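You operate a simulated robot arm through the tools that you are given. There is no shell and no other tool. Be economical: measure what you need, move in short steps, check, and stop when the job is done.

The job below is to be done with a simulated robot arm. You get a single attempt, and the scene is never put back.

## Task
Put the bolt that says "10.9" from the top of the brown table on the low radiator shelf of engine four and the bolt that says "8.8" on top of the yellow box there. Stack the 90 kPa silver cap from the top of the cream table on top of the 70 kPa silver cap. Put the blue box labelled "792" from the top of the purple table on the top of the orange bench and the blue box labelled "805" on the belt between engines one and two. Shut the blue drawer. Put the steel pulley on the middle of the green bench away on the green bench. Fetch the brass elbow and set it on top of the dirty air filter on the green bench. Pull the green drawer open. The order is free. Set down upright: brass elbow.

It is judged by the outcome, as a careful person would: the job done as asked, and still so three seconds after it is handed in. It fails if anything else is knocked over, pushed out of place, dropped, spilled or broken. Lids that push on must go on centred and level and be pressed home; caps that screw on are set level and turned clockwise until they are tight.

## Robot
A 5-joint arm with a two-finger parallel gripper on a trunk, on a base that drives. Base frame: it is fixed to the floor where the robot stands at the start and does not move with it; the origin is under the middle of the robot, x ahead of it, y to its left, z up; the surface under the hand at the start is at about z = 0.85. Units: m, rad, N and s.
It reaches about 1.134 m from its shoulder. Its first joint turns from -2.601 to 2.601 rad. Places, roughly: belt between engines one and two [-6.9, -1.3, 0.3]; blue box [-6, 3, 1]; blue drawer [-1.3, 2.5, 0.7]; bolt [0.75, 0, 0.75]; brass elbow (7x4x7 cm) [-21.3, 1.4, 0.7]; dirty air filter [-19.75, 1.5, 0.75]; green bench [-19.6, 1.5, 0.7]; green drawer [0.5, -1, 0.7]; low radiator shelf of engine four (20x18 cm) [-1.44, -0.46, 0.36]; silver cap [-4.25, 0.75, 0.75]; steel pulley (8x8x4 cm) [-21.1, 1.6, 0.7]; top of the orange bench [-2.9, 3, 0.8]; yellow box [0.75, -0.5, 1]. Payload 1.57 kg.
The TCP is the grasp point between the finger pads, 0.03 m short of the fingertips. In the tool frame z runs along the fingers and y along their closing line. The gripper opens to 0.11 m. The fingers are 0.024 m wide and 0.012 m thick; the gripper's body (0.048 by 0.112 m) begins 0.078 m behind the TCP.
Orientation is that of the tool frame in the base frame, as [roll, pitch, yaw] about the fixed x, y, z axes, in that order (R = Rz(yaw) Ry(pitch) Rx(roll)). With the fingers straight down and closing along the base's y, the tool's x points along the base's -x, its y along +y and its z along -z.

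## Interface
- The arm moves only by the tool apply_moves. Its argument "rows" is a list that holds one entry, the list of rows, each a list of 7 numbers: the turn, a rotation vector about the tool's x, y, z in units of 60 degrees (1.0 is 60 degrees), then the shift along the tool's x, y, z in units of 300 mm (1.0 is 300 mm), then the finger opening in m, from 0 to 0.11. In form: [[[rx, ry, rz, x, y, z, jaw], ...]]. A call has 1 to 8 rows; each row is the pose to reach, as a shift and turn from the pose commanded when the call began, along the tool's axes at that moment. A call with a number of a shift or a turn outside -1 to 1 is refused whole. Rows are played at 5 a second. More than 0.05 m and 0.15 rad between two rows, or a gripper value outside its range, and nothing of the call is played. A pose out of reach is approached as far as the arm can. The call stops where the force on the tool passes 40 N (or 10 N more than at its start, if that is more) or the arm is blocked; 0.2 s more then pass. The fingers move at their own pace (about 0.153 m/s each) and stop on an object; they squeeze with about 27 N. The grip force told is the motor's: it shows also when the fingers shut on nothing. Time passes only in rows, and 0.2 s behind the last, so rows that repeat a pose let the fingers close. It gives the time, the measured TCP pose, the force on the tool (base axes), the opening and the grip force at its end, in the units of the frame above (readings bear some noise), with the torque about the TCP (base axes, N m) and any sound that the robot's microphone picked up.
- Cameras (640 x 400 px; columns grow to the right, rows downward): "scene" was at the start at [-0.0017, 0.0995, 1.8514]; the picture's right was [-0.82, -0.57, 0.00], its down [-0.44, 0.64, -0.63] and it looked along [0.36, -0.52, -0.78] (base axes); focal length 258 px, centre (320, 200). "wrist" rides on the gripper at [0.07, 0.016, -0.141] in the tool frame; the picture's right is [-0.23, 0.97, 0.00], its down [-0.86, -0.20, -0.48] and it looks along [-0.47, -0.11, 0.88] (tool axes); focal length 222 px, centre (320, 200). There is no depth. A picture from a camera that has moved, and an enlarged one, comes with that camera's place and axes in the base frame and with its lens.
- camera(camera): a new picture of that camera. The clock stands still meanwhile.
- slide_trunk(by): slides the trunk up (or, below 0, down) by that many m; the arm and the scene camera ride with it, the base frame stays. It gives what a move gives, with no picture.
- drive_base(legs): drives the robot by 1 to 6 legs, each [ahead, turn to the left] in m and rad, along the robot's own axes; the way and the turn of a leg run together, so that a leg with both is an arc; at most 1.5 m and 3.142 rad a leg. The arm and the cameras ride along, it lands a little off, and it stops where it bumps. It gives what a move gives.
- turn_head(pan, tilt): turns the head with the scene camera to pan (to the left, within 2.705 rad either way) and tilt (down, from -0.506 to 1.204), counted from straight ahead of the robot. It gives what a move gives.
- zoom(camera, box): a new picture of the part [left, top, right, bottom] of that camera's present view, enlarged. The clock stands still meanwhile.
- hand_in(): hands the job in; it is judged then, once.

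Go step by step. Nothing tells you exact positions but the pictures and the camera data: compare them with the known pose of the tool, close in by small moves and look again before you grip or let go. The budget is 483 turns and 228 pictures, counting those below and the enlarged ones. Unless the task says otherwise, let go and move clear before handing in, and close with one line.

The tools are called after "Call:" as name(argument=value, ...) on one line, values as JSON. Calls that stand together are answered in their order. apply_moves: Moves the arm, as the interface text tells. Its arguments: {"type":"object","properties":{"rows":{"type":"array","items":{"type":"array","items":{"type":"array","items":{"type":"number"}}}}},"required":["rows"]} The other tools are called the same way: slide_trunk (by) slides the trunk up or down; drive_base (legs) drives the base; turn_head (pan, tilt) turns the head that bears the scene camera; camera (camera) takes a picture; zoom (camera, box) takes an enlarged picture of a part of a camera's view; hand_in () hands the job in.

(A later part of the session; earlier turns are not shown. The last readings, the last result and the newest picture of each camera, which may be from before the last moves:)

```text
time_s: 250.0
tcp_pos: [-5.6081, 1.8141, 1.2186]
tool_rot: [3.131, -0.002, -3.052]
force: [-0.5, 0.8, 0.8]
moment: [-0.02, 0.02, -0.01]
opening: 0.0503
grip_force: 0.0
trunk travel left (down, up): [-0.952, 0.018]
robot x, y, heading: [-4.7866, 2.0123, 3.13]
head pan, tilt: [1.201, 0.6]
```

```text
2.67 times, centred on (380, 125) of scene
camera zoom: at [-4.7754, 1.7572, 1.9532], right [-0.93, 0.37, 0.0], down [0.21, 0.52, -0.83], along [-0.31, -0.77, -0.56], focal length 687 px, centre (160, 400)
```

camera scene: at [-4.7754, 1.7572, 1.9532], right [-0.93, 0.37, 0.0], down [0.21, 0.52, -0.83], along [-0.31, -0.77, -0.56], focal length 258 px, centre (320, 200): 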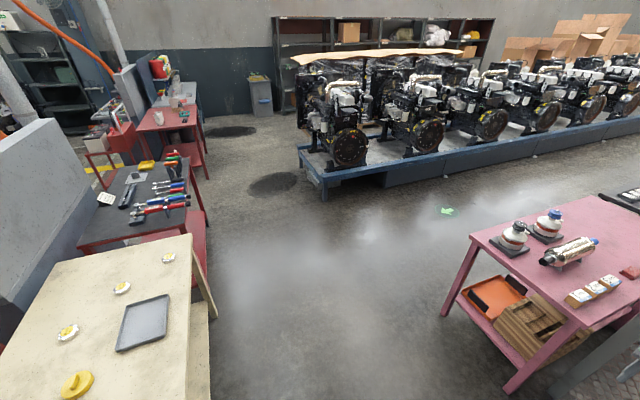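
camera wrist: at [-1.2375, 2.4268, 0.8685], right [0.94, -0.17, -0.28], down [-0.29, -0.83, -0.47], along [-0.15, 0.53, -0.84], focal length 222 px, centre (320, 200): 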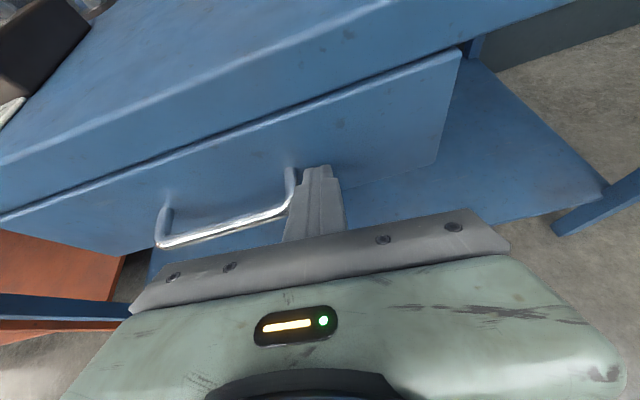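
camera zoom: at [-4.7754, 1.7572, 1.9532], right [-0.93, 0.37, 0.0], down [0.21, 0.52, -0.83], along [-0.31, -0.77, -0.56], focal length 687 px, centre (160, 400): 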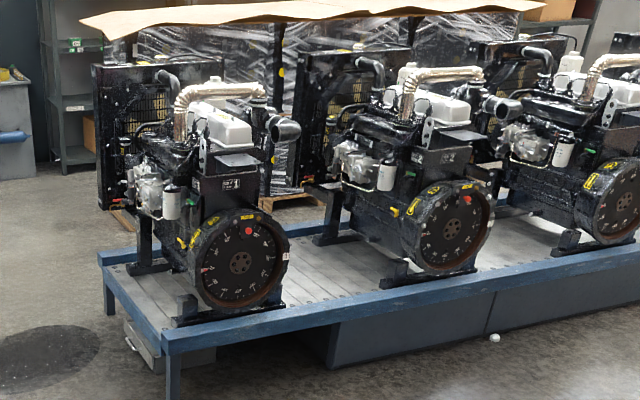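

Call:
drive_base(legs=[[0.3, 0], [0, 1.57], [1.25, 0], [0, 1.45]])

Call:
turn_head(pan=0.1, tilt=0.9)

Call:
camera(camera="scene")

Call:
camera(camera="wrist")

```text
time_s: 265.5
tcp_pos: [-4.2475, 0.839, 1.2187]
tool_rot: [3.131, -0.001, -0.02]
force: [0.1, -1.0, 0.5]
moment: [0.04, 0.01, 0.0]
opening: 0.0499
grip_force: 0.0
trunk travel left (down, up): [-0.952, 0.018]
robot x, y, heading: [-5.0912, 0.7093, -0.127]
head pan, tilt: [1.201, 0.6]
```

```text
time_s: 266.8
tcp_pos: [-4.2467, 0.8398, 1.2188]
tool_rot: [3.132, -0.003, -0.018]
force: [0.9, 0.2, -0.3]
moment: [-0.01, -0.01, -0.03]
opening: 0.0499
grip_force: 0.1
trunk travel left (down, up): [-0.952, 0.018]
robot x, y, heading: [-5.0919, 0.7098, -0.126]
head pan, tilt: [0.099, 0.901]
```

```text
143 pictures are left
camera scene: at [-5.0371, 0.8795, 1.9284], right [-0.03, -1.0, 0.0], down [-0.78, 0.02, -0.62], along [0.62, -0.02, -0.78], focal length 258 px, centre (320, 200)
```

scene: 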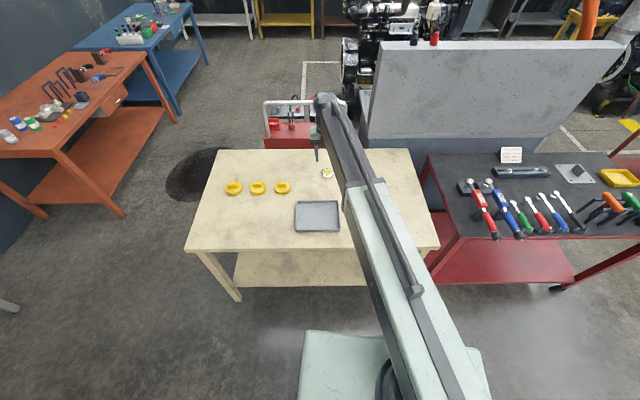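

```text
142 pictures are left
camera wrist: at [-4.1774, 0.8239, 1.361], right [-0.25, -0.97, 0.01], down [-0.85, 0.22, 0.47], along [-0.46, 0.11, -0.88], focal length 222 px, centre (320, 200)
```

wrist: 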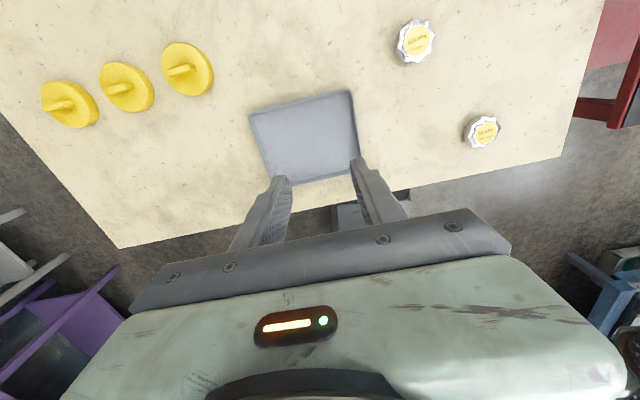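

Call:
zoom(camera="wrist", box=[380, 10, 520, 160])

Call:
zoom(camera="scene", box=[300, 160, 350, 190])

```text
2.67 times, centred on (450, 85) of wrist
camera zoom: at [-4.1774, 0.8239, 1.361], right [-0.25, -0.97, 0.01], down [-0.85, 0.22, 0.47], along [-0.46, 0.11, -0.88], focal length 592 px, centre (-27, 507)
```

zoom: 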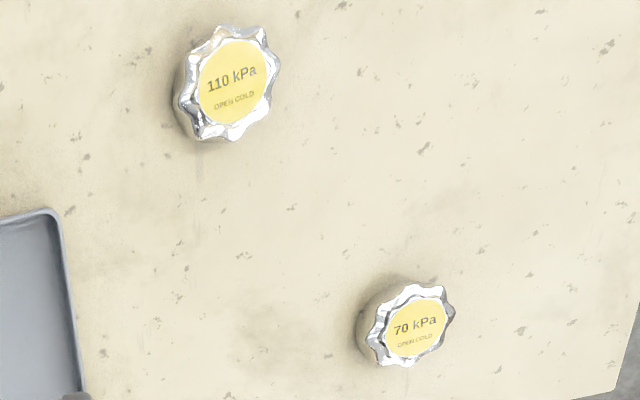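

```text
12.80 times, centred on (325, 175) of scene
camera zoom: at [-5.0371, 0.8795, 1.9284], right [-0.03, -1.0, 0.0], down [-0.78, 0.02, -0.62], along [0.62, -0.02, -0.78], focal length 3297 px, centre (256, 520)
```

zoom: 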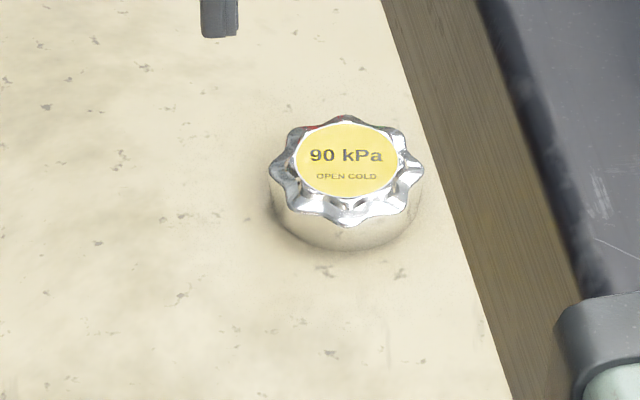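

The 90 kPa cap is at about (−4.01, 0.81) and the 70 kPa cap at about (−4.365, 0.49). Drive forward a little to reach both.

Call:
drive_base(legs=[[0.17, 0]])

Call:
apply_moves(rows=[[[0, 0, 0, 0.1, 0.02, 0, 0.1], [0, 0, 0, 0.2, 0.04, 0, 0.1]]])

Call:
slide_trunk(by=-0.15)

Call:
camera(camera="wrist")

Call:
camera(camera="scene")

```text
time_s: 268.3
tcp_pos: [-4.0757, 0.8198, 1.2186]
tool_rot: [3.131, 0.0, -0.018]
force: [0.9, -0.1, 0.2]
moment: [0.03, 0.05, 0.0]
opening: 0.0504
grip_force: 0.0
trunk travel left (down, up): [-0.952, 0.018]
robot x, y, heading: [-4.9209, 0.6892, -0.129]
head pan, tilt: [0.099, 0.901]
```

```text
time_s: 268.9
tcp_pos: [-4.0166, 0.8062, 1.2187]
tool_rot: [3.132, -0.002, -0.019]
force: [0.6, 0.5, -0.2]
moment: [-0.02, -0.02, -0.01]
opening: 0.1
grip_force: 0.1
trunk travel left (down, up): [-0.952, 0.018]
robot x, y, heading: [-4.9177, 0.6875, -0.129]
head pan, tilt: [0.099, 0.901]
```

```text
time_s: 270.7
tcp_pos: [-4.0168, 0.8058, 1.0691]
tool_rot: [3.132, -0.001, -0.016]
force: [0.5, -0.1, -0.3]
moment: [-0.02, -0.01, 0.02]
opening: 0.0998
grip_force: 0.0
trunk travel left (down, up): [-0.802, 0.168]
robot x, y, heading: [-4.9173, 0.6875, -0.127]
head pan, tilt: [0.099, 0.901]
```

```text
139 pictures are left
camera wrist: at [-3.9472, 0.7894, 1.2111], right [-0.24, -0.97, 0.01], down [-0.85, 0.22, 0.47], along [-0.46, 0.11, -0.88], focal length 222 px, centre (320, 200)
```

wrist: 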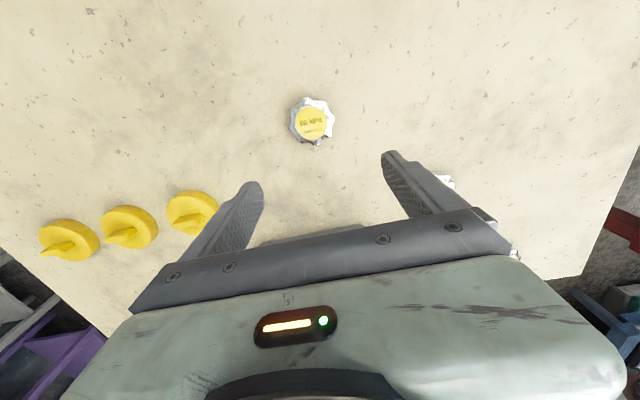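

```text
138 pictures are left
camera scene: at [-4.8664, 0.8574, 1.7785], right [-0.03, -1.0, 0.0], down [-0.78, 0.02, -0.62], along [0.62, -0.02, -0.78], focal length 258 px, centre (320, 200)
```

scene: 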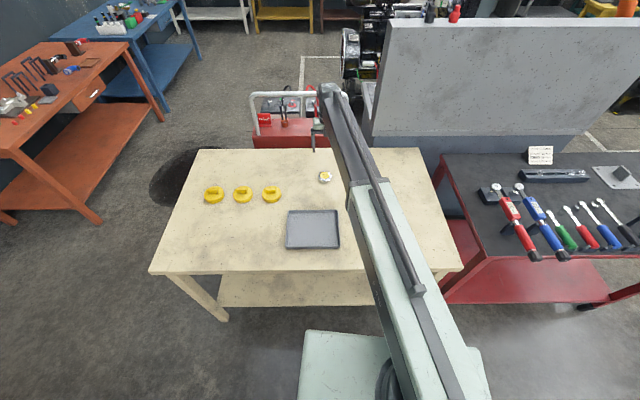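

Call:
apply_moves(rows=[[[0, 0, 0, 0.063, -0.02, 0, 0.1], [0, 0, 0, 0.063, -0.02, 0, 0.1]]])

Call:
slide_trunk(by=-0.13)

Call:
camera(camera="wrist")

```text
time_s: 271.3
tcp_pos: [-3.9991, 0.8125, 1.0689]
tool_rot: [3.131, -0.003, -0.016]
force: [-0.4, 0.2, 1.0]
moment: [0.01, 0.01, 0.02]
opening: 0.0998
grip_force: 0.1
trunk travel left (down, up): [-0.802, 0.168]
robot x, y, heading: [-4.9227, 0.6897, -0.128]
head pan, tilt: [0.099, 0.901]
```

```text
time_s: 272.8
tcp_pos: [-3.9989, 0.8103, 0.9384]
tool_rot: [3.133, -0.002, -0.018]
force: [-0.1, -0.1, 0.2]
moment: [0.0, 0.02, 0.04]
opening: 0.1
grip_force: 0.0
trunk travel left (down, up): [-0.672, 0.298]
robot x, y, heading: [-4.919, 0.6846, -0.127]
head pan, tilt: [0.099, 0.901]
```

```text
137 pictures are left
camera wrist: at [-3.9289, 0.7949, 1.0811], right [-0.24, -0.97, 0.01], down [-0.85, 0.22, 0.47], along [-0.46, 0.11, -0.88], focal length 222 px, centre (320, 200)
```

wrist: 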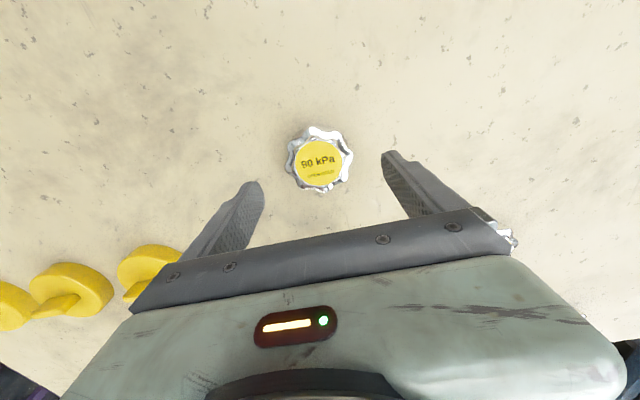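

Call:
slide_trunk(by=-0.058)

Call:
zoom(camera="scene", box=[280, 100, 400, 200])

Call:
camera(camera="wrist")

```text
time_s: 273.8
tcp_pos: [-3.9995, 0.8108, 0.8816]
tool_rot: [3.129, 0.0, -0.016]
force: [2.3, 0.2, 1.4]
moment: [0.15, -0.05, -0.12]
opening: 0.1003
grip_force: 0.1
trunk travel left (down, up): [-0.614, 0.356]
robot x, y, heading: [-4.9225, 0.686, -0.128]
head pan, tilt: [0.099, 0.901]
```

```text
4.00 times, centred on (340, 150) of scene
camera zoom: at [-4.8663, 0.8574, 1.5904], right [-0.03, -1.0, 0.0], down [-0.78, 0.02, -0.62], along [0.62, -0.02, -0.78], focal length 1030 px, centre (240, 400)
```

zoom: 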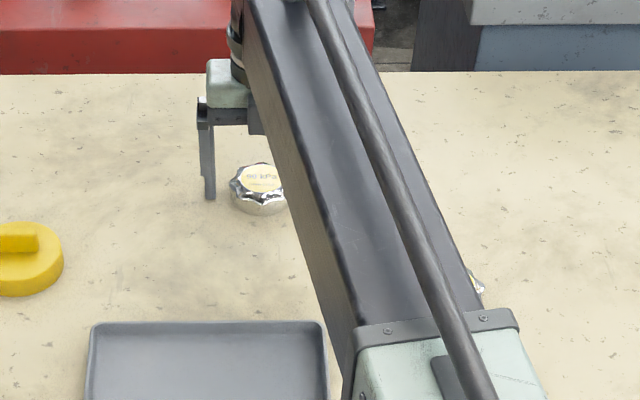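

```text
135 pictures are left
camera wrist: at [-3.9288, 0.7949, 1.023], right [-0.24, -0.97, 0.01], down [-0.85, 0.22, 0.47], along [-0.46, 0.11, -0.88], focal length 222 px, centre (320, 200)
```

wrist: 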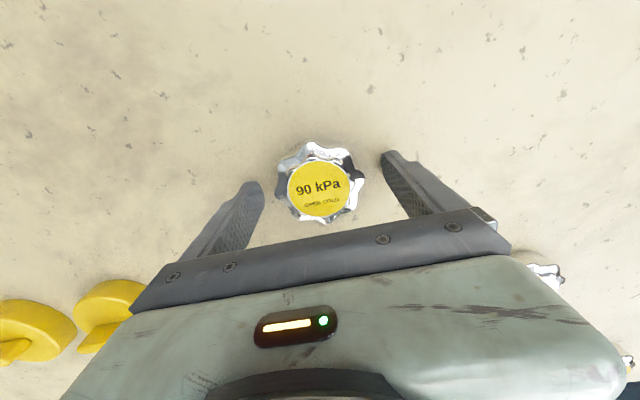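

Call:
slide_trunk(by=-0.006)

Call:
apply_moves(rows=[[[0, 0, 0, 0, 0, 0, 0.08], [0, 0, 0, 0, 0, 0, 0.06], [0, 0, 0, 0, 0, 0, 0.05], [0, 0, 0, 0, 0, 0, 0.05]]])

Call:
camera(camera="wrist")

```text
time_s: 274.2
tcp_pos: [-3.9989, 0.8108, 0.8808]
tool_rot: [3.135, -0.009, -0.018]
force: [-1.8, -0.1, 23.9]
moment: [1.25, 0.31, 0.01]
opening: 0.0995
grip_force: 0.1
trunk travel left (down, up): [-0.611, 0.359]
robot x, y, heading: [-4.92, 0.686, -0.128]
head pan, tilt: [0.099, 0.901]
stopped: the force on the tool passed its limit at 50 N (the readings are from after the stop); the commanded pose is now the measured one
```

```text
time_s: 275.1
tcp_pos: [-3.9985, 0.8172, 0.8798]
tool_rot: [3.141, -0.01, -0.016]
force: [-0.1, 9.7, 27.5]
moment: [0.69, 0.32, -0.11]
opening: 0.0694
grip_force: 11.2
trunk travel left (down, up): [-0.611, 0.359]
robot x, y, heading: [-4.9165, 0.6841, -0.128]
head pan, tilt: [0.099, 0.901]
stopped in row 4: the force on the tool passed its limit at 40 N (the readings are from after the stop); the commanded pose is now the measured one
```

```text
134 pictures are left
camera wrist: at [-3.9302, 0.7993, 1.0227], right [-0.24, -0.97, 0.0], down [-0.86, 0.21, 0.47], along [-0.46, 0.12, -0.88], focal length 222 px, centre (320, 200)
```

wrist: 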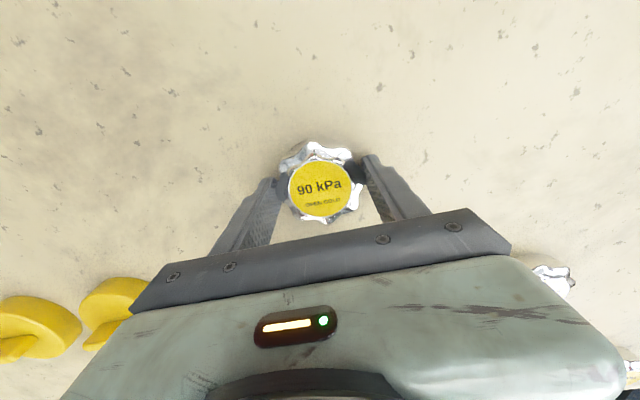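

The fingertips touched the table (z≈0.85). Raise 8 mm, then grip.

Call:
slide_trunk(by=0.009)

Call:
apply_moves(rows=[[[0, 0, 0, 0, 0, 0, 0.055], [0, 0, 0, 0, 0, 0, 0.05], [0, 0, 0, 0, 0, 0, 0.05], [0, 0, 0, 0, 0, 0, 0.05]]])

Call:
camera(camera="wrist")

```text
time_s: 275.7
tcp_pos: [-3.997, 0.8141, 0.8858]
tool_rot: [3.138, -0.008, -0.015]
force: [0.8, -1.0, -0.4]
moment: [0.0, 0.05, 0.02]
opening: 0.0688
grip_force: 27.3
trunk travel left (down, up): [-0.62, 0.35]
robot x, y, heading: [-4.9212, 0.6865, -0.131]
head pan, tilt: [0.099, 0.901]
```

```text
time_s: 276.7
tcp_pos: [-3.9967, 0.814, 0.8869]
tool_rot: [3.141, -0.006, -0.015]
force: [-0.1, 0.2, -0.3]
moment: [0.0, 0.02, 0.02]
opening: 0.0685
grip_force: 26.6
trunk travel left (down, up): [-0.62, 0.35]
robot x, y, heading: [-4.9212, 0.6896, -0.125]
head pan, tilt: [0.099, 0.901]
```

```text
133 pictures are left
camera wrist: at [-3.9278, 0.7975, 1.0293], right [-0.24, -0.97, 0.0], down [-0.86, 0.21, 0.47], along [-0.46, 0.11, -0.88], focal length 222 px, centre (320, 200)
```

wrist: 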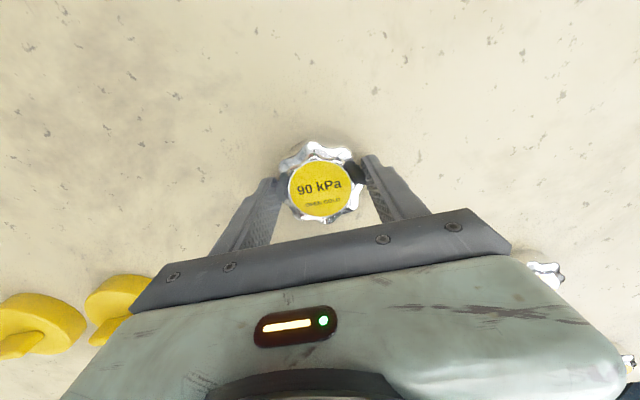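

Cap gripped. Lift and carry it toward the 70 kPa cap, rotating the hand along.

Call:
slide_trunk(by=0.15)

Call:
apply_moves(rows=[[[0, 0, 0.035, -0.101, 0.09, 0, 0.05], [0, 0, 0.07, -0.202, 0.18, 0, 0.05], [0, 0, 0.105, -0.303, 0.27, 0, 0.05], [0, 0, 0.14, -0.405, 0.36, 0, 0.05], [0, 0, 0.175, -0.506, 0.45, 0, 0.05], [0, 0, 0.21, -0.607, 0.54, 0, 0.05]]])

Call:
camera(camera="wrist")

```text
time_s: 278.4
tcp_pos: [-3.9964, 0.8138, 1.0369]
tool_rot: [3.14, -0.006, -0.015]
force: [-0.4, -0.2, -0.2]
moment: [0.0, 0.02, 0.0]
opening: 0.0687
grip_force: 26.9
trunk travel left (down, up): [-0.77, 0.2]
robot x, y, heading: [-4.9168, 0.6895, -0.127]
head pan, tilt: [0.099, 0.901]
```

```text
time_s: 279.8
tcp_pos: [-4.1822, 0.6558, 1.0372]
tool_rot: [3.142, -0.007, -0.239]
force: [0.0, 0.4, -1.0]
moment: [-0.02, 0.01, 0.02]
opening: 0.0687
grip_force: 27.2
trunk travel left (down, up): [-0.77, 0.2]
robot x, y, heading: [-4.9169, 0.6878, -0.128]
head pan, tilt: [0.099, 0.901]
```

```text
132 pictures are left
camera wrist: at [-4.1182, 0.624, 1.1795], right [-0.45, -0.89, 0.0], down [-0.79, 0.4, 0.47], along [-0.42, 0.21, -0.88], focal length 222 px, centre (320, 200)
```

wrist: 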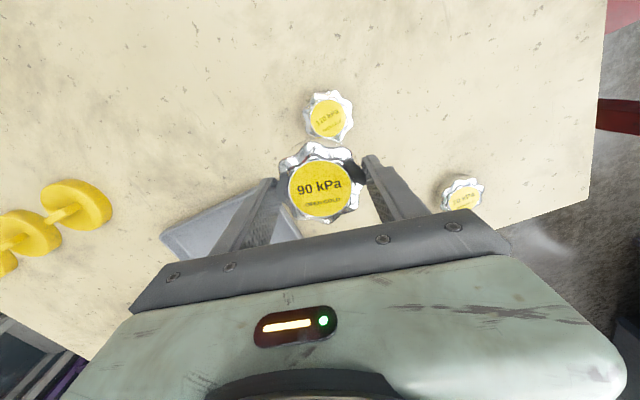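

Call:
apply_moves(rows=[[[0, 0, 0.035, -0.074, 0.107, 0, 0.05], [0, 0, 0.07, -0.148, 0.214, 0, 0.05], [0, 0, 0.105, -0.222, 0.321, 0, 0.05], [0, 0, 0.14, -0.295, 0.429, 0, 0.05], [0, 0, 0.175, -0.369, 0.536, 0, 0.05], [0, 0, 0.21, -0.443, 0.643, 0, 0.05], [0, 0, 0.21, -0.443, 0.643, 0, 0.05]]])

Call:
camera(camera="wrist")

Call:
camera(camera="scene")

```text
time_s: 281.4
tcp_pos: [-4.3553, 0.503, 1.0365]
tool_rot: [3.14, -0.009, -0.461]
force: [0.1, 0.2, -1.3]
moment: [-0.02, -0.02, -0.02]
opening: 0.0688
grip_force: 27.2
trunk travel left (down, up): [-0.77, 0.2]
robot x, y, heading: [-4.9216, 0.6855, -0.13]
head pan, tilt: [0.099, 0.901]
```

```text
131 pictures are left
camera wrist: at [-4.3, 0.4576, 1.1795], right [-0.64, -0.77, 0.0], down [-0.68, 0.56, 0.47], along [-0.36, 0.3, -0.88], focal length 222 px, centre (320, 200)
```

wrist: 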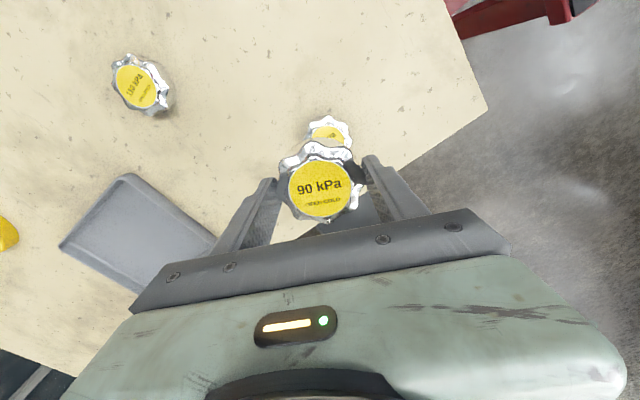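

```text
130 pictures are left
camera scene: at [-4.8665, 0.8571, 1.7466], right [-0.03, -1.0, 0.0], down [-0.78, 0.02, -0.62], along [0.62, -0.02, -0.78], focal length 258 px, centre (320, 200)
```

scene: 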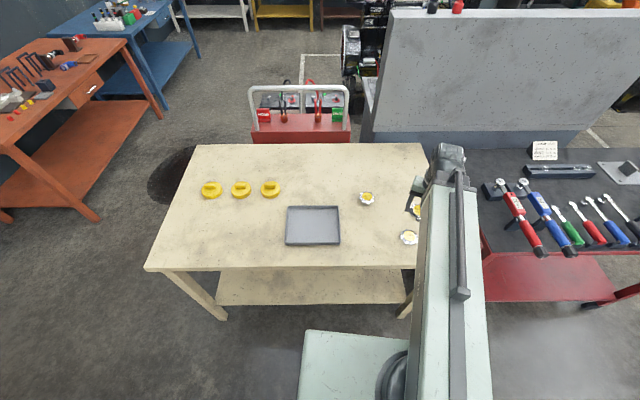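

Call:
zoom(camera="wrist", box=[270, 90, 390, 230])

Call:
zoom(camera="scene", box=[350, 180, 450, 260])

```text
2.86 times, centred on (330, 160) of wrist
camera zoom: at [-4.3, 0.4576, 1.1795], right [-0.64, -0.77, 0.0], down [-0.68, 0.56, 0.47], along [-0.36, 0.3, -0.88], focal length 635 px, centre (291, 314)
```

zoom: 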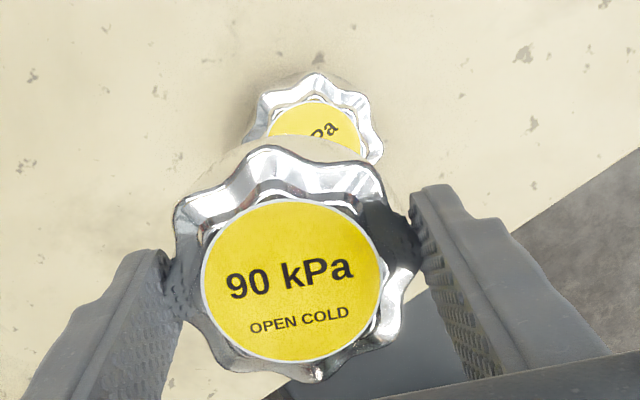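

```text
5.00 times, centred on (400, 220) of scene
camera zoom: at [-4.8665, 0.8571, 1.7466], right [-0.03, -1.0, 0.0], down [-0.78, 0.02, -0.62], along [0.62, -0.02, -0.78], focal length 1288 px, centre (-80, 100)
```

zoom: 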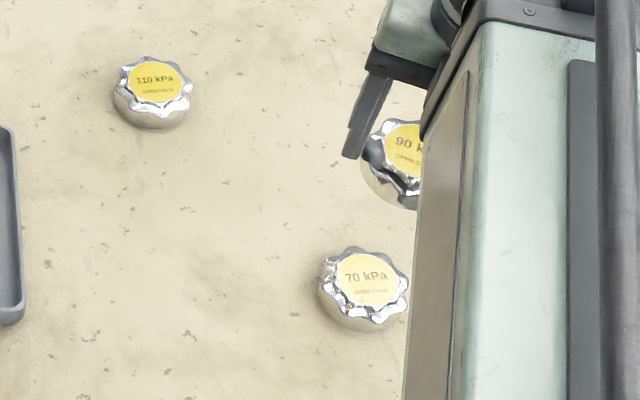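

Call:
apply_moves(rows=[[[0, 0, 0, -0.014, 0.031, 0, 0.05], [0, 0, 0, -0.014, 0.031, 0, 0.05]]])

Call:
slide_trunk(by=-0.095)

Call:
zoom(camera="wrist", box=[250, 90, 390, 250])

Call:
zoom(camera="scene", box=[370, 140, 470, 220])

```text
time_s: 282.0
tcp_pos: [-4.3588, 0.5049, 1.0373]
tool_rot: [3.138, -0.008, -0.464]
force: [0.4, 0.1, -0.6]
moment: [0.01, 0.0, 0.01]
opening: 0.0685
grip_force: 27.2
out of reach, approached as far as the arm can: row 1, 2
trunk travel left (down, up): [-0.77, 0.2]
robot x, y, heading: [-4.916, 0.6869, -0.125]
head pan, tilt: [0.099, 0.901]
```

```text
time_s: 283.3
tcp_pos: [-4.3584, 0.505, 0.9413]
tool_rot: [3.141, -0.009, -0.465]
force: [1.2, 0.0, -1.8]
moment: [0.02, 0.0, 0.0]
opening: 0.0685
grip_force: 26.5
trunk travel left (down, up): [-0.675, 0.295]
robot x, y, heading: [-4.9204, 0.6888, -0.128]
head pan, tilt: [0.099, 0.901]
```

```text
2.50 times, centred on (320, 170) of wrist
camera zoom: at [-4.3048, 0.4589, 1.0845], right [-0.64, -0.77, 0.0], down [-0.68, 0.56, 0.47], along [-0.36, 0.3, -0.88], focal length 555 px, centre (320, 275)
```

zoom: 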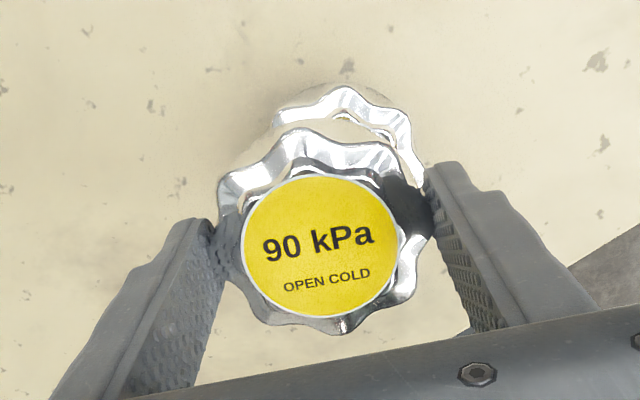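

```text
5.00 times, centred on (420, 180) of scene
camera zoom: at [-4.8664, 0.8574, 1.6516], right [-0.03, -1.0, 0.0], down [-0.78, 0.02, -0.62], along [0.62, -0.02, -0.78], focal length 1288 px, centre (-180, 300)
```

zoom: 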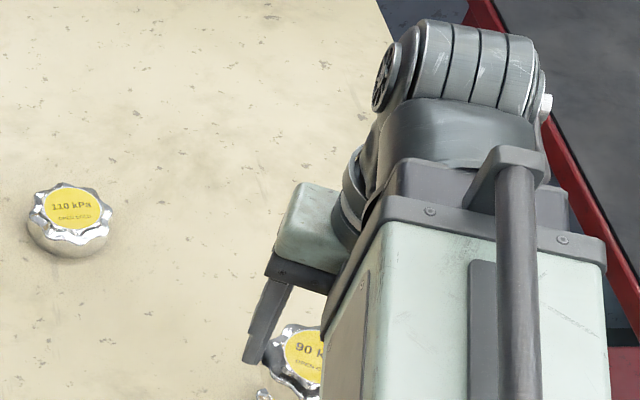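

Call:
drive_base(legs=[[-0.04, 0]])

```text
time_s: 284.2
tcp_pos: [-4.3989, 0.5086, 0.9398]
tool_rot: [3.139, -0.009, -0.465]
force: [0.5, -0.9, -1.0]
moment: [0.0, 0.0, 0.03]
opening: 0.0688
grip_force: 27.1
trunk travel left (down, up): [-0.675, 0.295]
robot x, y, heading: [-4.9574, 0.6883, -0.128]
head pan, tilt: [0.099, 0.901]
```

Call:
apply_moves(rows=[[[0, 0, 0, 0.06, -0.008, 0, 0.05], [0, 0, 0, 0.122, -0.016, 0, 0.05], [0, 0, 0, 0.122, -0.016, 0, 0.05]]])

Call:
zoom(camera="wrist", box=[250, 90, 390, 250])

```text
time_s: 285.0
tcp_pos: [-4.3654, 0.4972, 0.9414]
tool_rot: [3.137, -0.008, -0.464]
force: [0.5, 0.2, -0.1]
moment: [0.02, 0.0, 0.03]
opening: 0.0688
grip_force: 26.5
trunk travel left (down, up): [-0.675, 0.295]
robot x, y, heading: [-4.9606, 0.6905, -0.125]
head pan, tilt: [0.099, 0.901]
```

```text
2.50 times, centred on (320, 170) of wrist
camera zoom: at [-4.31, 0.4518, 1.0844], right [-0.64, -0.77, 0.0], down [-0.68, 0.56, 0.47], along [-0.36, 0.3, -0.88], focal length 555 px, centre (320, 275)
```

zoom: 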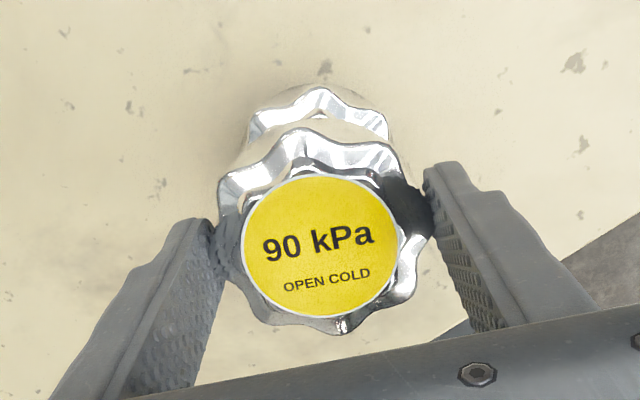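

Call:
slide_trunk(by=-0.016)

Call:
slide_trunk(by=-0.004)

Call:
camera(camera="wrist")

```text
time_s: 285.6
tcp_pos: [-4.3654, 0.4968, 0.9256]
tool_rot: [3.138, -0.008, -0.465]
force: [-1.1, 0.5, -2.0]
moment: [0.01, 0.0, 0.0]
opening: 0.0689
grip_force: 26.9
trunk travel left (down, up): [-0.659, 0.311]
robot x, y, heading: [-4.9571, 0.693, -0.125]
head pan, tilt: [0.099, 0.901]
```

```text
time_s: 286.2
tcp_pos: [-4.3653, 0.4973, 0.9226]
tool_rot: [3.138, -0.008, -0.466]
force: [-0.2, -0.8, -1.4]
moment: [0.01, -0.04, 0.0]
opening: 0.0687
grip_force: 27.0
trunk travel left (down, up): [-0.655, 0.315]
robot x, y, heading: [-4.956, 0.6893, -0.129]
head pan, tilt: [0.099, 0.901]
```

```text
124 pictures are left
camera wrist: at [-4.3102, 0.4519, 1.0645], right [-0.64, -0.77, 0.0], down [-0.68, 0.56, 0.47], along [-0.36, 0.3, -0.88], focal length 222 px, centre (320, 200)
```

wrist: 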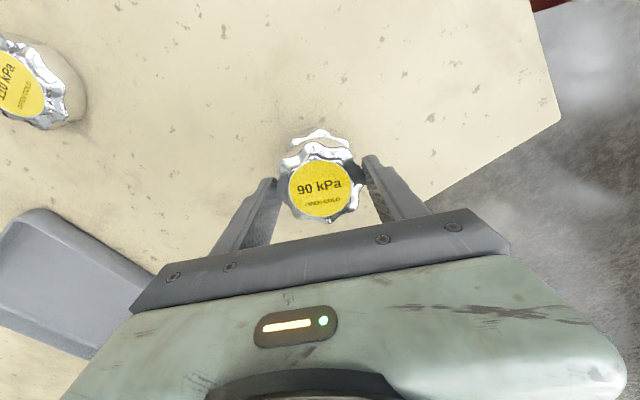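

Call:
slide_trunk(by=-0.004)

Call:
slide_trunk(by=-0.003)

```text
time_s: 286.7
tcp_pos: [-4.3653, 0.4968, 0.9185]
tool_rot: [3.137, -0.01, -0.465]
force: [-0.3, -0.3, -0.6]
moment: [0.01, 0.0, 0.02]
opening: 0.0689
grip_force: 27.0
trunk travel left (down, up): [-0.651, 0.319]
robot x, y, heading: [-4.9554, 0.6896, -0.126]
head pan, tilt: [0.099, 0.901]
```

```text
time_s: 287.2
tcp_pos: [-4.3659, 0.4963, 0.915]
tool_rot: [3.14, -0.008, -0.464]
force: [-0.6, 0.0, -0.8]
moment: [0.01, -0.03, 0.03]
opening: 0.0689
grip_force: 26.5
trunk travel left (down, up): [-0.648, 0.322]
robot x, y, heading: [-4.9573, 0.6903, -0.129]
head pan, tilt: [0.099, 0.901]
```

Call:
slide_trunk(by=-0.003)

Call:
zoom(camera="wrist", box=[250, 90, 390, 250])

Call:
slide_trunk(by=-0.003)

```text
time_s: 287.7
tcp_pos: [-4.3643, 0.4969, 0.9126]
tool_rot: [3.138, -0.008, -0.463]
force: [0.3, -0.1, -0.7]
moment: [-0.02, 0.05, 0.01]
opening: 0.0689
grip_force: 26.7
trunk travel left (down, up): [-0.645, 0.325]
robot x, y, heading: [-4.9597, 0.6887, -0.125]
head pan, tilt: [0.099, 0.901]
```

```text
2.50 times, centred on (320, 170) of wrist
camera zoom: at [-4.3102, 0.4519, 1.0545], right [-0.64, -0.77, 0.0], down [-0.68, 0.56, 0.47], along [-0.36, 0.3, -0.88], focal length 555 px, centre (320, 275)
```

zoom: 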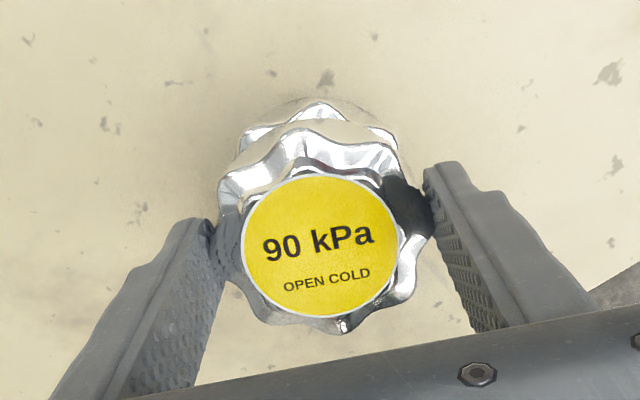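

```text
time_s: 288.3
tcp_pos: [-4.365, 0.4967, 0.9089]
tool_rot: [3.138, -0.01, -0.464]
force: [0.8, -1.1, -0.9]
moment: [0.01, 0.01, -0.04]
opening: 0.0688
grip_force: 27.3
trunk travel left (down, up): [-0.642, 0.328]
robot x, y, heading: [-4.9586, 0.6912, -0.123]
head pan, tilt: [0.099, 0.901]
```

Call:
slide_trunk(by=-0.003)

Call:
slide_trunk(by=-0.003)

Call:
slide_trunk(by=-0.002)

```text
time_s: 288.8
tcp_pos: [-4.3661, 0.4973, 0.906]
tool_rot: [3.137, -0.009, -0.466]
force: [0.2, 0.1, -0.8]
moment: [0.0, -0.01, -0.01]
opening: 0.0685
grip_force: 27.4
trunk travel left (down, up): [-0.639, 0.331]
robot x, y, heading: [-4.9575, 0.6899, -0.123]
head pan, tilt: [0.099, 0.901]
```

```text
time_s: 289.3
tcp_pos: [-4.3654, 0.4977, 0.9035]
tool_rot: [3.14, -0.012, -0.461]
force: [5.5, -3.3, 23.0]
moment: [0.09, -0.21, -0.03]
opening: 0.0688
grip_force: 27.3
trunk travel left (down, up): [-0.636, 0.334]
robot x, y, heading: [-4.9618, 0.6938, -0.133]
head pan, tilt: [0.099, 0.901]
```

```text
time_s: 289.7
tcp_pos: [-4.3659, 0.4966, 0.9033]
tool_rot: [3.139, -0.013, -0.465]
force: [-1.2, -1.4, 25.3]
moment: [0.34, 0.07, 0.0]
opening: 0.0688
grip_force: 27.3
trunk travel left (down, up): [-0.636, 0.334]
robot x, y, heading: [-4.9603, 0.6928, -0.124]
head pan, tilt: [0.099, 0.901]
stopped: the force on the tool passed its limit at 44 N (the readings are from after the stop); the commanded pose is now the measured one
```

Contact at the expected height (cap was gripped 6 mm lower than I assumed). Relieve and release.

Call:
slide_trunk(by=0.003)

Call:
apply_moves(rows=[[[0, 0, 0, 0, 0, 0, 0.071], [0, 0, 0, 0, 0, 0, 0.076], [0, 0, 0, 0, 0, 0, 0.085], [0, 0, 0, 0, 0, 0, 0.1], [0, 0, 0, 0, 0, 0, 0.1]]])

Call:
camera(camera="wrist")

Call:
slide_trunk(by=0.12)

Call:
zoom(camera="wrist", box=[250, 70, 410, 210])

```text
time_s: 290.2
tcp_pos: [-4.3641, 0.4963, 0.9052]
tool_rot: [3.14, -0.012, -0.464]
force: [-0.4, 0.1, -1.0]
moment: [0.01, -0.02, -0.01]
opening: 0.0689
grip_force: 27.5
trunk travel left (down, up): [-0.639, 0.331]
robot x, y, heading: [-4.9605, 0.6883, -0.132]
head pan, tilt: [0.099, 0.901]
```

```text
time_s: 291.4
tcp_pos: [-4.3643, 0.4977, 0.9062]
tool_rot: [3.141, -0.012, -0.463]
force: [0.2, 0.0, -0.1]
moment: [0.02, 0.01, -0.01]
opening: 0.1001
grip_force: 0.1
trunk travel left (down, up): [-0.639, 0.331]
robot x, y, heading: [-4.9577, 0.6937, -0.129]
head pan, tilt: [0.099, 0.901]
```

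```text
122 pictures are left
camera wrist: at [-4.3097, 0.4518, 1.0483], right [-0.64, -0.77, 0.0], down [-0.68, 0.56, 0.47], along [-0.36, 0.3, -0.88], focal length 222 px, centre (320, 200)
```

wrist: 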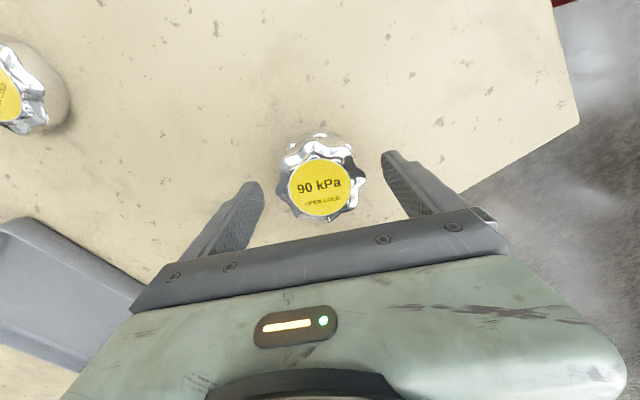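

```text
time_s: 292.9
tcp_pos: [-4.3629, 0.4963, 1.0265]
tool_rot: [3.14, -0.01, -0.464]
force: [-0.1, 0.1, 0.5]
moment: [-0.01, -0.03, -0.01]
opening: 0.0999
grip_force: 0.0
trunk travel left (down, up): [-0.759, 0.211]
robot x, y, heading: [-4.9593, 0.6904, -0.126]
head pan, tilt: [0.099, 0.901]
```

```text
2.86 times, centred on (330, 140) of wrist
camera zoom: at [-4.3097, 0.4518, 1.1683], right [-0.64, -0.77, 0.0], down [-0.68, 0.56, 0.47], along [-0.36, 0.3, -0.88], focal length 635 px, centre (291, 371)
```

zoom: 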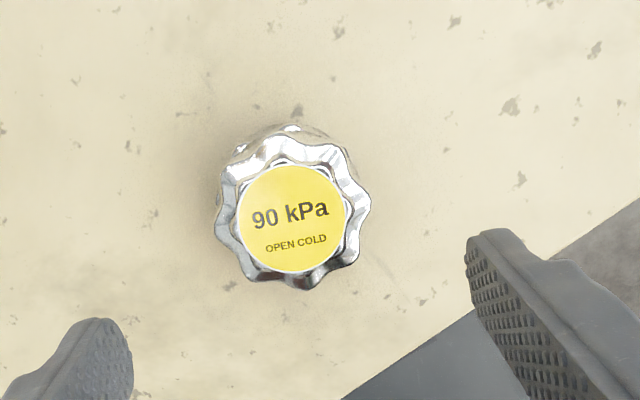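

Stacked cleanly. Now to the purple table.

Call:
slide_trunk(by=0.19)

Call:
drive_base(legs=[[-0.3, 0], [0, 1.9], [1.1, 0]])

Call:
turn_head(pan=0.1, tilt=0.7)

Call:
camera(camera="scene")

```text
time_s: 295.0
tcp_pos: [-4.3652, 0.4977, 1.2164]
tool_rot: [3.139, -0.009, -0.465]
force: [-0.7, -0.7, 0.5]
moment: [0.02, -0.02, 0.0]
opening: 0.0999
grip_force: 0.0
trunk travel left (down, up): [-0.949, 0.021]
robot x, y, heading: [-4.961, 0.6909, -0.128]
head pan, tilt: [0.099, 0.901]
```

```text
time_s: 306.9
tcp_pos: [-5.4994, 2.4461, 1.2152]
tool_rot: [3.14, -0.01, 1.447]
force: [1.0, 0.1, 0.3]
moment: [0.02, 0.02, -0.03]
opening: 0.1002
grip_force: 0.1
trunk travel left (down, up): [-0.949, 0.021]
robot x, y, heading: [-5.4826, 1.8212, 1.779]
head pan, tilt: [0.099, 0.901]
```

```text
time_s: 307.6
tcp_pos: [-5.4996, 2.4483, 1.2148]
tool_rot: [3.141, -0.009, 1.446]
force: [-0.1, 0.0, 0.4]
moment: [-0.02, 0.03, 0.02]
opening: 0.1001
grip_force: 0.0
trunk travel left (down, up): [-0.949, 0.021]
robot x, y, heading: [-5.4851, 1.8214, 1.779]
head pan, tilt: [0.099, 0.7]
```

```text
120 pictures are left
camera scene: at [-5.6657, 1.8223, 1.9414], right [0.95, 0.3, 0.0], down [0.19, -0.61, -0.76], along [-0.23, 0.73, -0.64], focal length 258 px, centre (320, 200)
```

scene: 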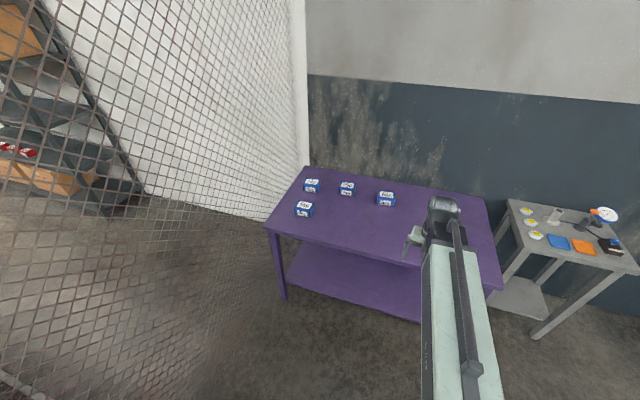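

Call:
zoom(camera="scene", box=[280, 160, 420, 230])

```text
4.57 times, centred on (350, 195) of scene
camera zoom: at [-5.6657, 1.8223, 1.9414], right [0.95, 0.3, 0.0], down [0.19, -0.61, -0.76], along [-0.23, 0.73, -0.64], focal length 1178 px, centre (183, 223)
```

zoom: 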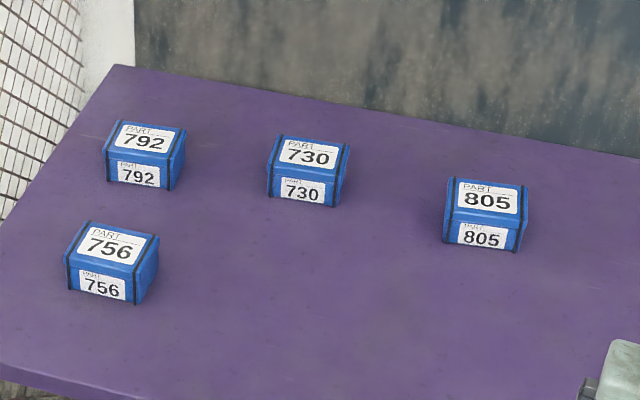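

792 is at about (−6.14, 3.16) and 805 at about (−5.65, 3.17). I'll position in front of 792 and spin the hand to grip along the box's short side.

Call:
drive_base(legs=[[0, 0.634], [0.68, 0], [0, -0.75]])

Call:
apply_moves(rows=[[[0, 0, 0.14, 0, 0, 0, 0.11], [0, 0, 0.28, 0, 0, 0, 0.11], [0, 0, 0.42, 0, 0, 0, 0.11], [0, 0, 0.56, 0, 0, 0, 0.11], [0, 0, 0.7, 0, 0, 0, 0.11], [0, 0, 0.84, 0, 0, 0, 0.11], [0, 0, 0.98, 0, 0, 0, 0.11]]])

Call:
apply_moves(rows=[[[0, 0, 0.14, 0, 0, 0, 0.11], [0, 0, 0.28, 0, 0, 0, 0.11], [0, 0, 0.42, 0, 0, 0, 0.11], [0, 0, 0.5, 0, 0, 0, 0.11]]])

Call:
camera(camera="wrist")

Call:
camera(camera="scene")

```text
time_s: 312.6
tcp_pos: [-6.3078, 2.7222, 1.2184]
tool_rot: [3.133, 0.001, 2.074]
force: [41.6, -10.0, 14.2]
moment: [0.92, 5.67, 1.09]
opening: 0.0933
grip_force: 0.2
trunk travel left (down, up): [-0.949, 0.021]
robot x, y, heading: [-5.9404, 2.2287, 2.382]
head pan, tilt: [0.099, 0.7]
stopped in leg 2: the force on the tool passed its limit at 88 N (the readings are from after the stop); the commanded pose is now the measured one
```

```text
time_s: 312.9
tcp_pos: [-6.3076, 2.7207, 1.2181]
tool_rot: [3.124, 0.008, 2.02]
force: [34.5, -15.5, -0.8]
moment: [1.37, 3.12, 1.42]
opening: 0.0934
grip_force: 0.0
trunk travel left (down, up): [-0.949, 0.021]
robot x, y, heading: [-5.945, 2.2284, 2.381]
head pan, tilt: [0.099, 0.7]
stopped in row 1: the force on the tool passed its limit at 59 N (the readings are from after the stop); the commanded pose is now the measured one
```

```text
time_s: 313.9
tcp_pos: [-6.3103, 2.7198, 1.2184]
tool_rot: [3.126, -0.005, 1.492]
force: [27.1, -17.7, -0.4]
moment: [1.51, 2.44, 1.27]
opening: 0.0844
grip_force: 0.0
trunk travel left (down, up): [-0.949, 0.021]
robot x, y, heading: [-5.9454, 2.2293, 2.388]
head pan, tilt: [0.099, 0.7]
```

```text
118 pictures are left
camera wrist: at [-6.2891, 2.7884, 1.3602], right [0.95, -0.3, 0.01], down [-0.27, -0.84, 0.47], along [-0.13, -0.45, -0.88], focal length 222 px, centre (320, 200)
```

wrist: 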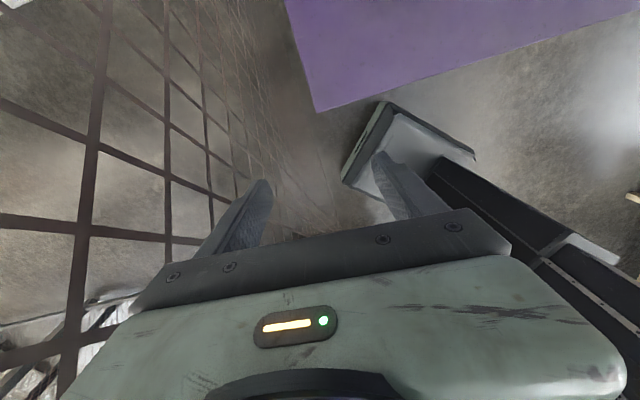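

```text
117 pictures are left
camera scene: at [-6.0902, 2.1213, 1.9416], right [0.61, 0.79, 0.0], down [0.51, -0.39, -0.77], along [-0.61, 0.47, -0.64], focal length 258 px, centre (320, 200)
```

scene: 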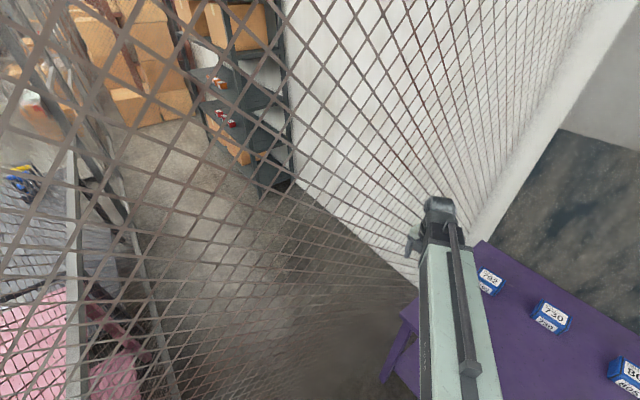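

The hand touched the mesh fence. Back off, then turn right away from it.

Call:
drive_base(legs=[[-0.12, 0], [0, -0.73]])

Call:
apply_moves(rows=[[[0, 0, 0.14, 0, 0, 0, 0.11], [0, 0, 0.28, 0, 0, 0, 0.11], [0, 0, 0.42, 0, 0, 0, 0.11], [0, 0, 0.56, 0, 0, 0, 0.11], [0, 0, 0.7, 0, 0, 0, 0.11], [0, 0, 0.84, 0, 0, 0, 0.11]]])

Call:
turn_head(pan=0, tilt=0.75)

Call:
camera(camera="scene")

Call:
camera(camera="wrist")

```text
time_s: 317.1
tcp_pos: [-5.8013, 2.7625, 1.2153]
tool_rot: [3.123, 0.0, 0.764]
force: [-0.1, 0.0, -0.4]
moment: [0.0, 0.01, -0.02]
opening: 0.1102
grip_force: 0.0
trunk travel left (down, up): [-0.949, 0.021]
robot x, y, heading: [-5.8638, 2.1446, 1.661]
head pan, tilt: [0.099, 0.7]
```

```text
time_s: 318.5
tcp_pos: [-5.8018, 2.7622, 1.216]
tool_rot: [3.131, -0.015, -0.119]
force: [-0.3, 1.2, 0.9]
moment: [-0.01, 0.01, 0.01]
opening: 0.11
grip_force: 0.1
trunk travel left (down, up): [-0.949, 0.021]
robot x, y, heading: [-5.8658, 2.1483, 1.662]
head pan, tilt: [0.099, 0.7]
```

```text
time_s: 319.2
tcp_pos: [-5.8025, 2.7621, 1.2156]
tool_rot: [3.131, -0.017, -0.116]
force: [0.1, -0.6, -0.6]
moment: [-0.01, -0.01, -0.02]
opening: 0.1102
grip_force: 0.0
trunk travel left (down, up): [-0.949, 0.021]
robot x, y, heading: [-5.8662, 2.1493, 1.657]
head pan, tilt: [0.0, 0.75]
```

```text
116 pictures are left
camera scene: at [-6.039, 2.1679, 1.9372], right [1.0, 0.09, 0.0], down [0.06, -0.68, -0.73], along [-0.07, 0.73, -0.68], focal length 258 px, centre (320, 200)
```

scene: 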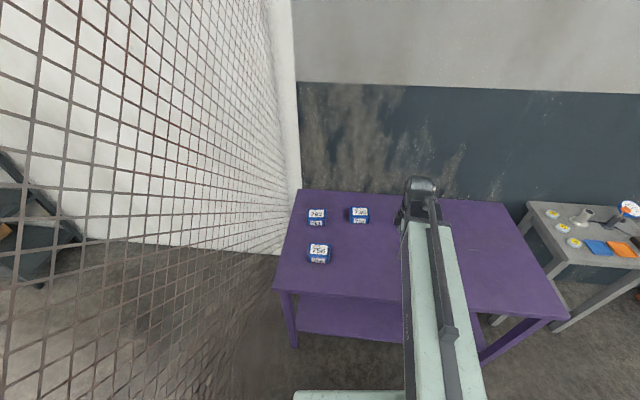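

```text
115 pictures are left
camera wrist: at [-5.7364, 2.7388, 1.3588], right [-0.34, -0.94, 0.01], down [-0.83, 0.3, 0.46], along [-0.44, 0.15, -0.89], focal length 222 px, centre (320, 200)
```

wrist: 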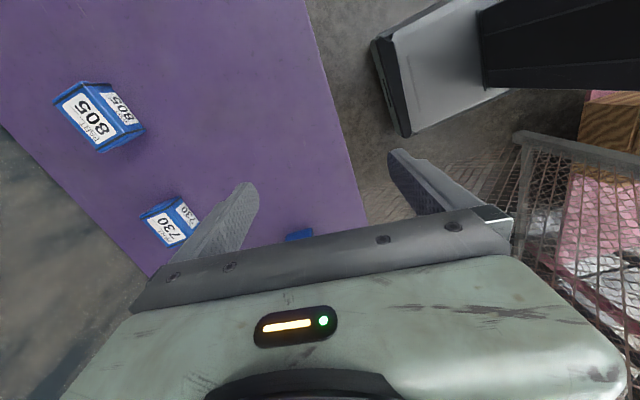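

Call:
drive_base(legs=[[0.13, 0]])

Call:
apply_moves(rows=[[[0, 0, 0, -0.15, -0.06, 0, 0.11], [0, 0, 0, -0.29, -0.13, 0, 0.11], [0, 0, 0, -0.43, -0.2, 0, 0.11], [0, 0, 0, -0.57, -0.27, 0, 0.11], [0, 0, 0, -0.71, -0.34, 0, 0.11], [0, 0, 0, -0.84, -0.41, 0, 0.11], [0, 0, 0, -0.97, -0.48, 0, 0.11]]])

Call:
camera(camera="wrist")

```text
time_s: 320.5
tcp_pos: [-5.8145, 2.892, 1.2141]
tool_rot: [3.129, -0.014, -0.117]
force: [0.6, 0.1, 0.2]
moment: [-0.04, 0.01, 0.0]
opening: 0.1103
grip_force: 0.0
trunk travel left (down, up): [-0.949, 0.021]
robot x, y, heading: [-5.8788, 2.2797, 1.659]
head pan, tilt: [0.0, 0.75]
```

```text
time_s: 322.1
tcp_pos: [-6.0873, 3.0669, 1.2161]
tool_rot: [3.131, -0.014, -0.118]
force: [0.4, -0.8, -0.3]
moment: [0.0, -0.02, 0.02]
opening: 0.1104
grip_force: 0.1
out of reach, approached as far as the arm can: row 2, 3, 4, 5, 6, 7
trunk travel left (down, up): [-0.949, 0.021]
robot x, y, heading: [-5.8793, 2.2764, 1.659]
head pan, tilt: [0.0, 0.75]
```

```text
114 pictures are left
camera wrist: at [-6.022, 3.0445, 1.3585], right [-0.34, -0.94, 0.01], down [-0.83, 0.3, 0.46], along [-0.44, 0.15, -0.89], focal length 222 px, centre (320, 200)
```

wrist: 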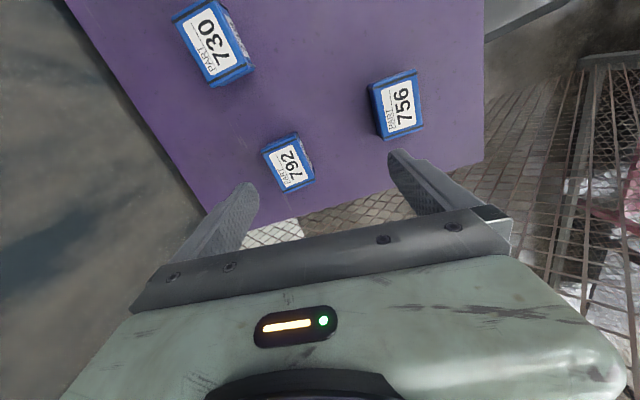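

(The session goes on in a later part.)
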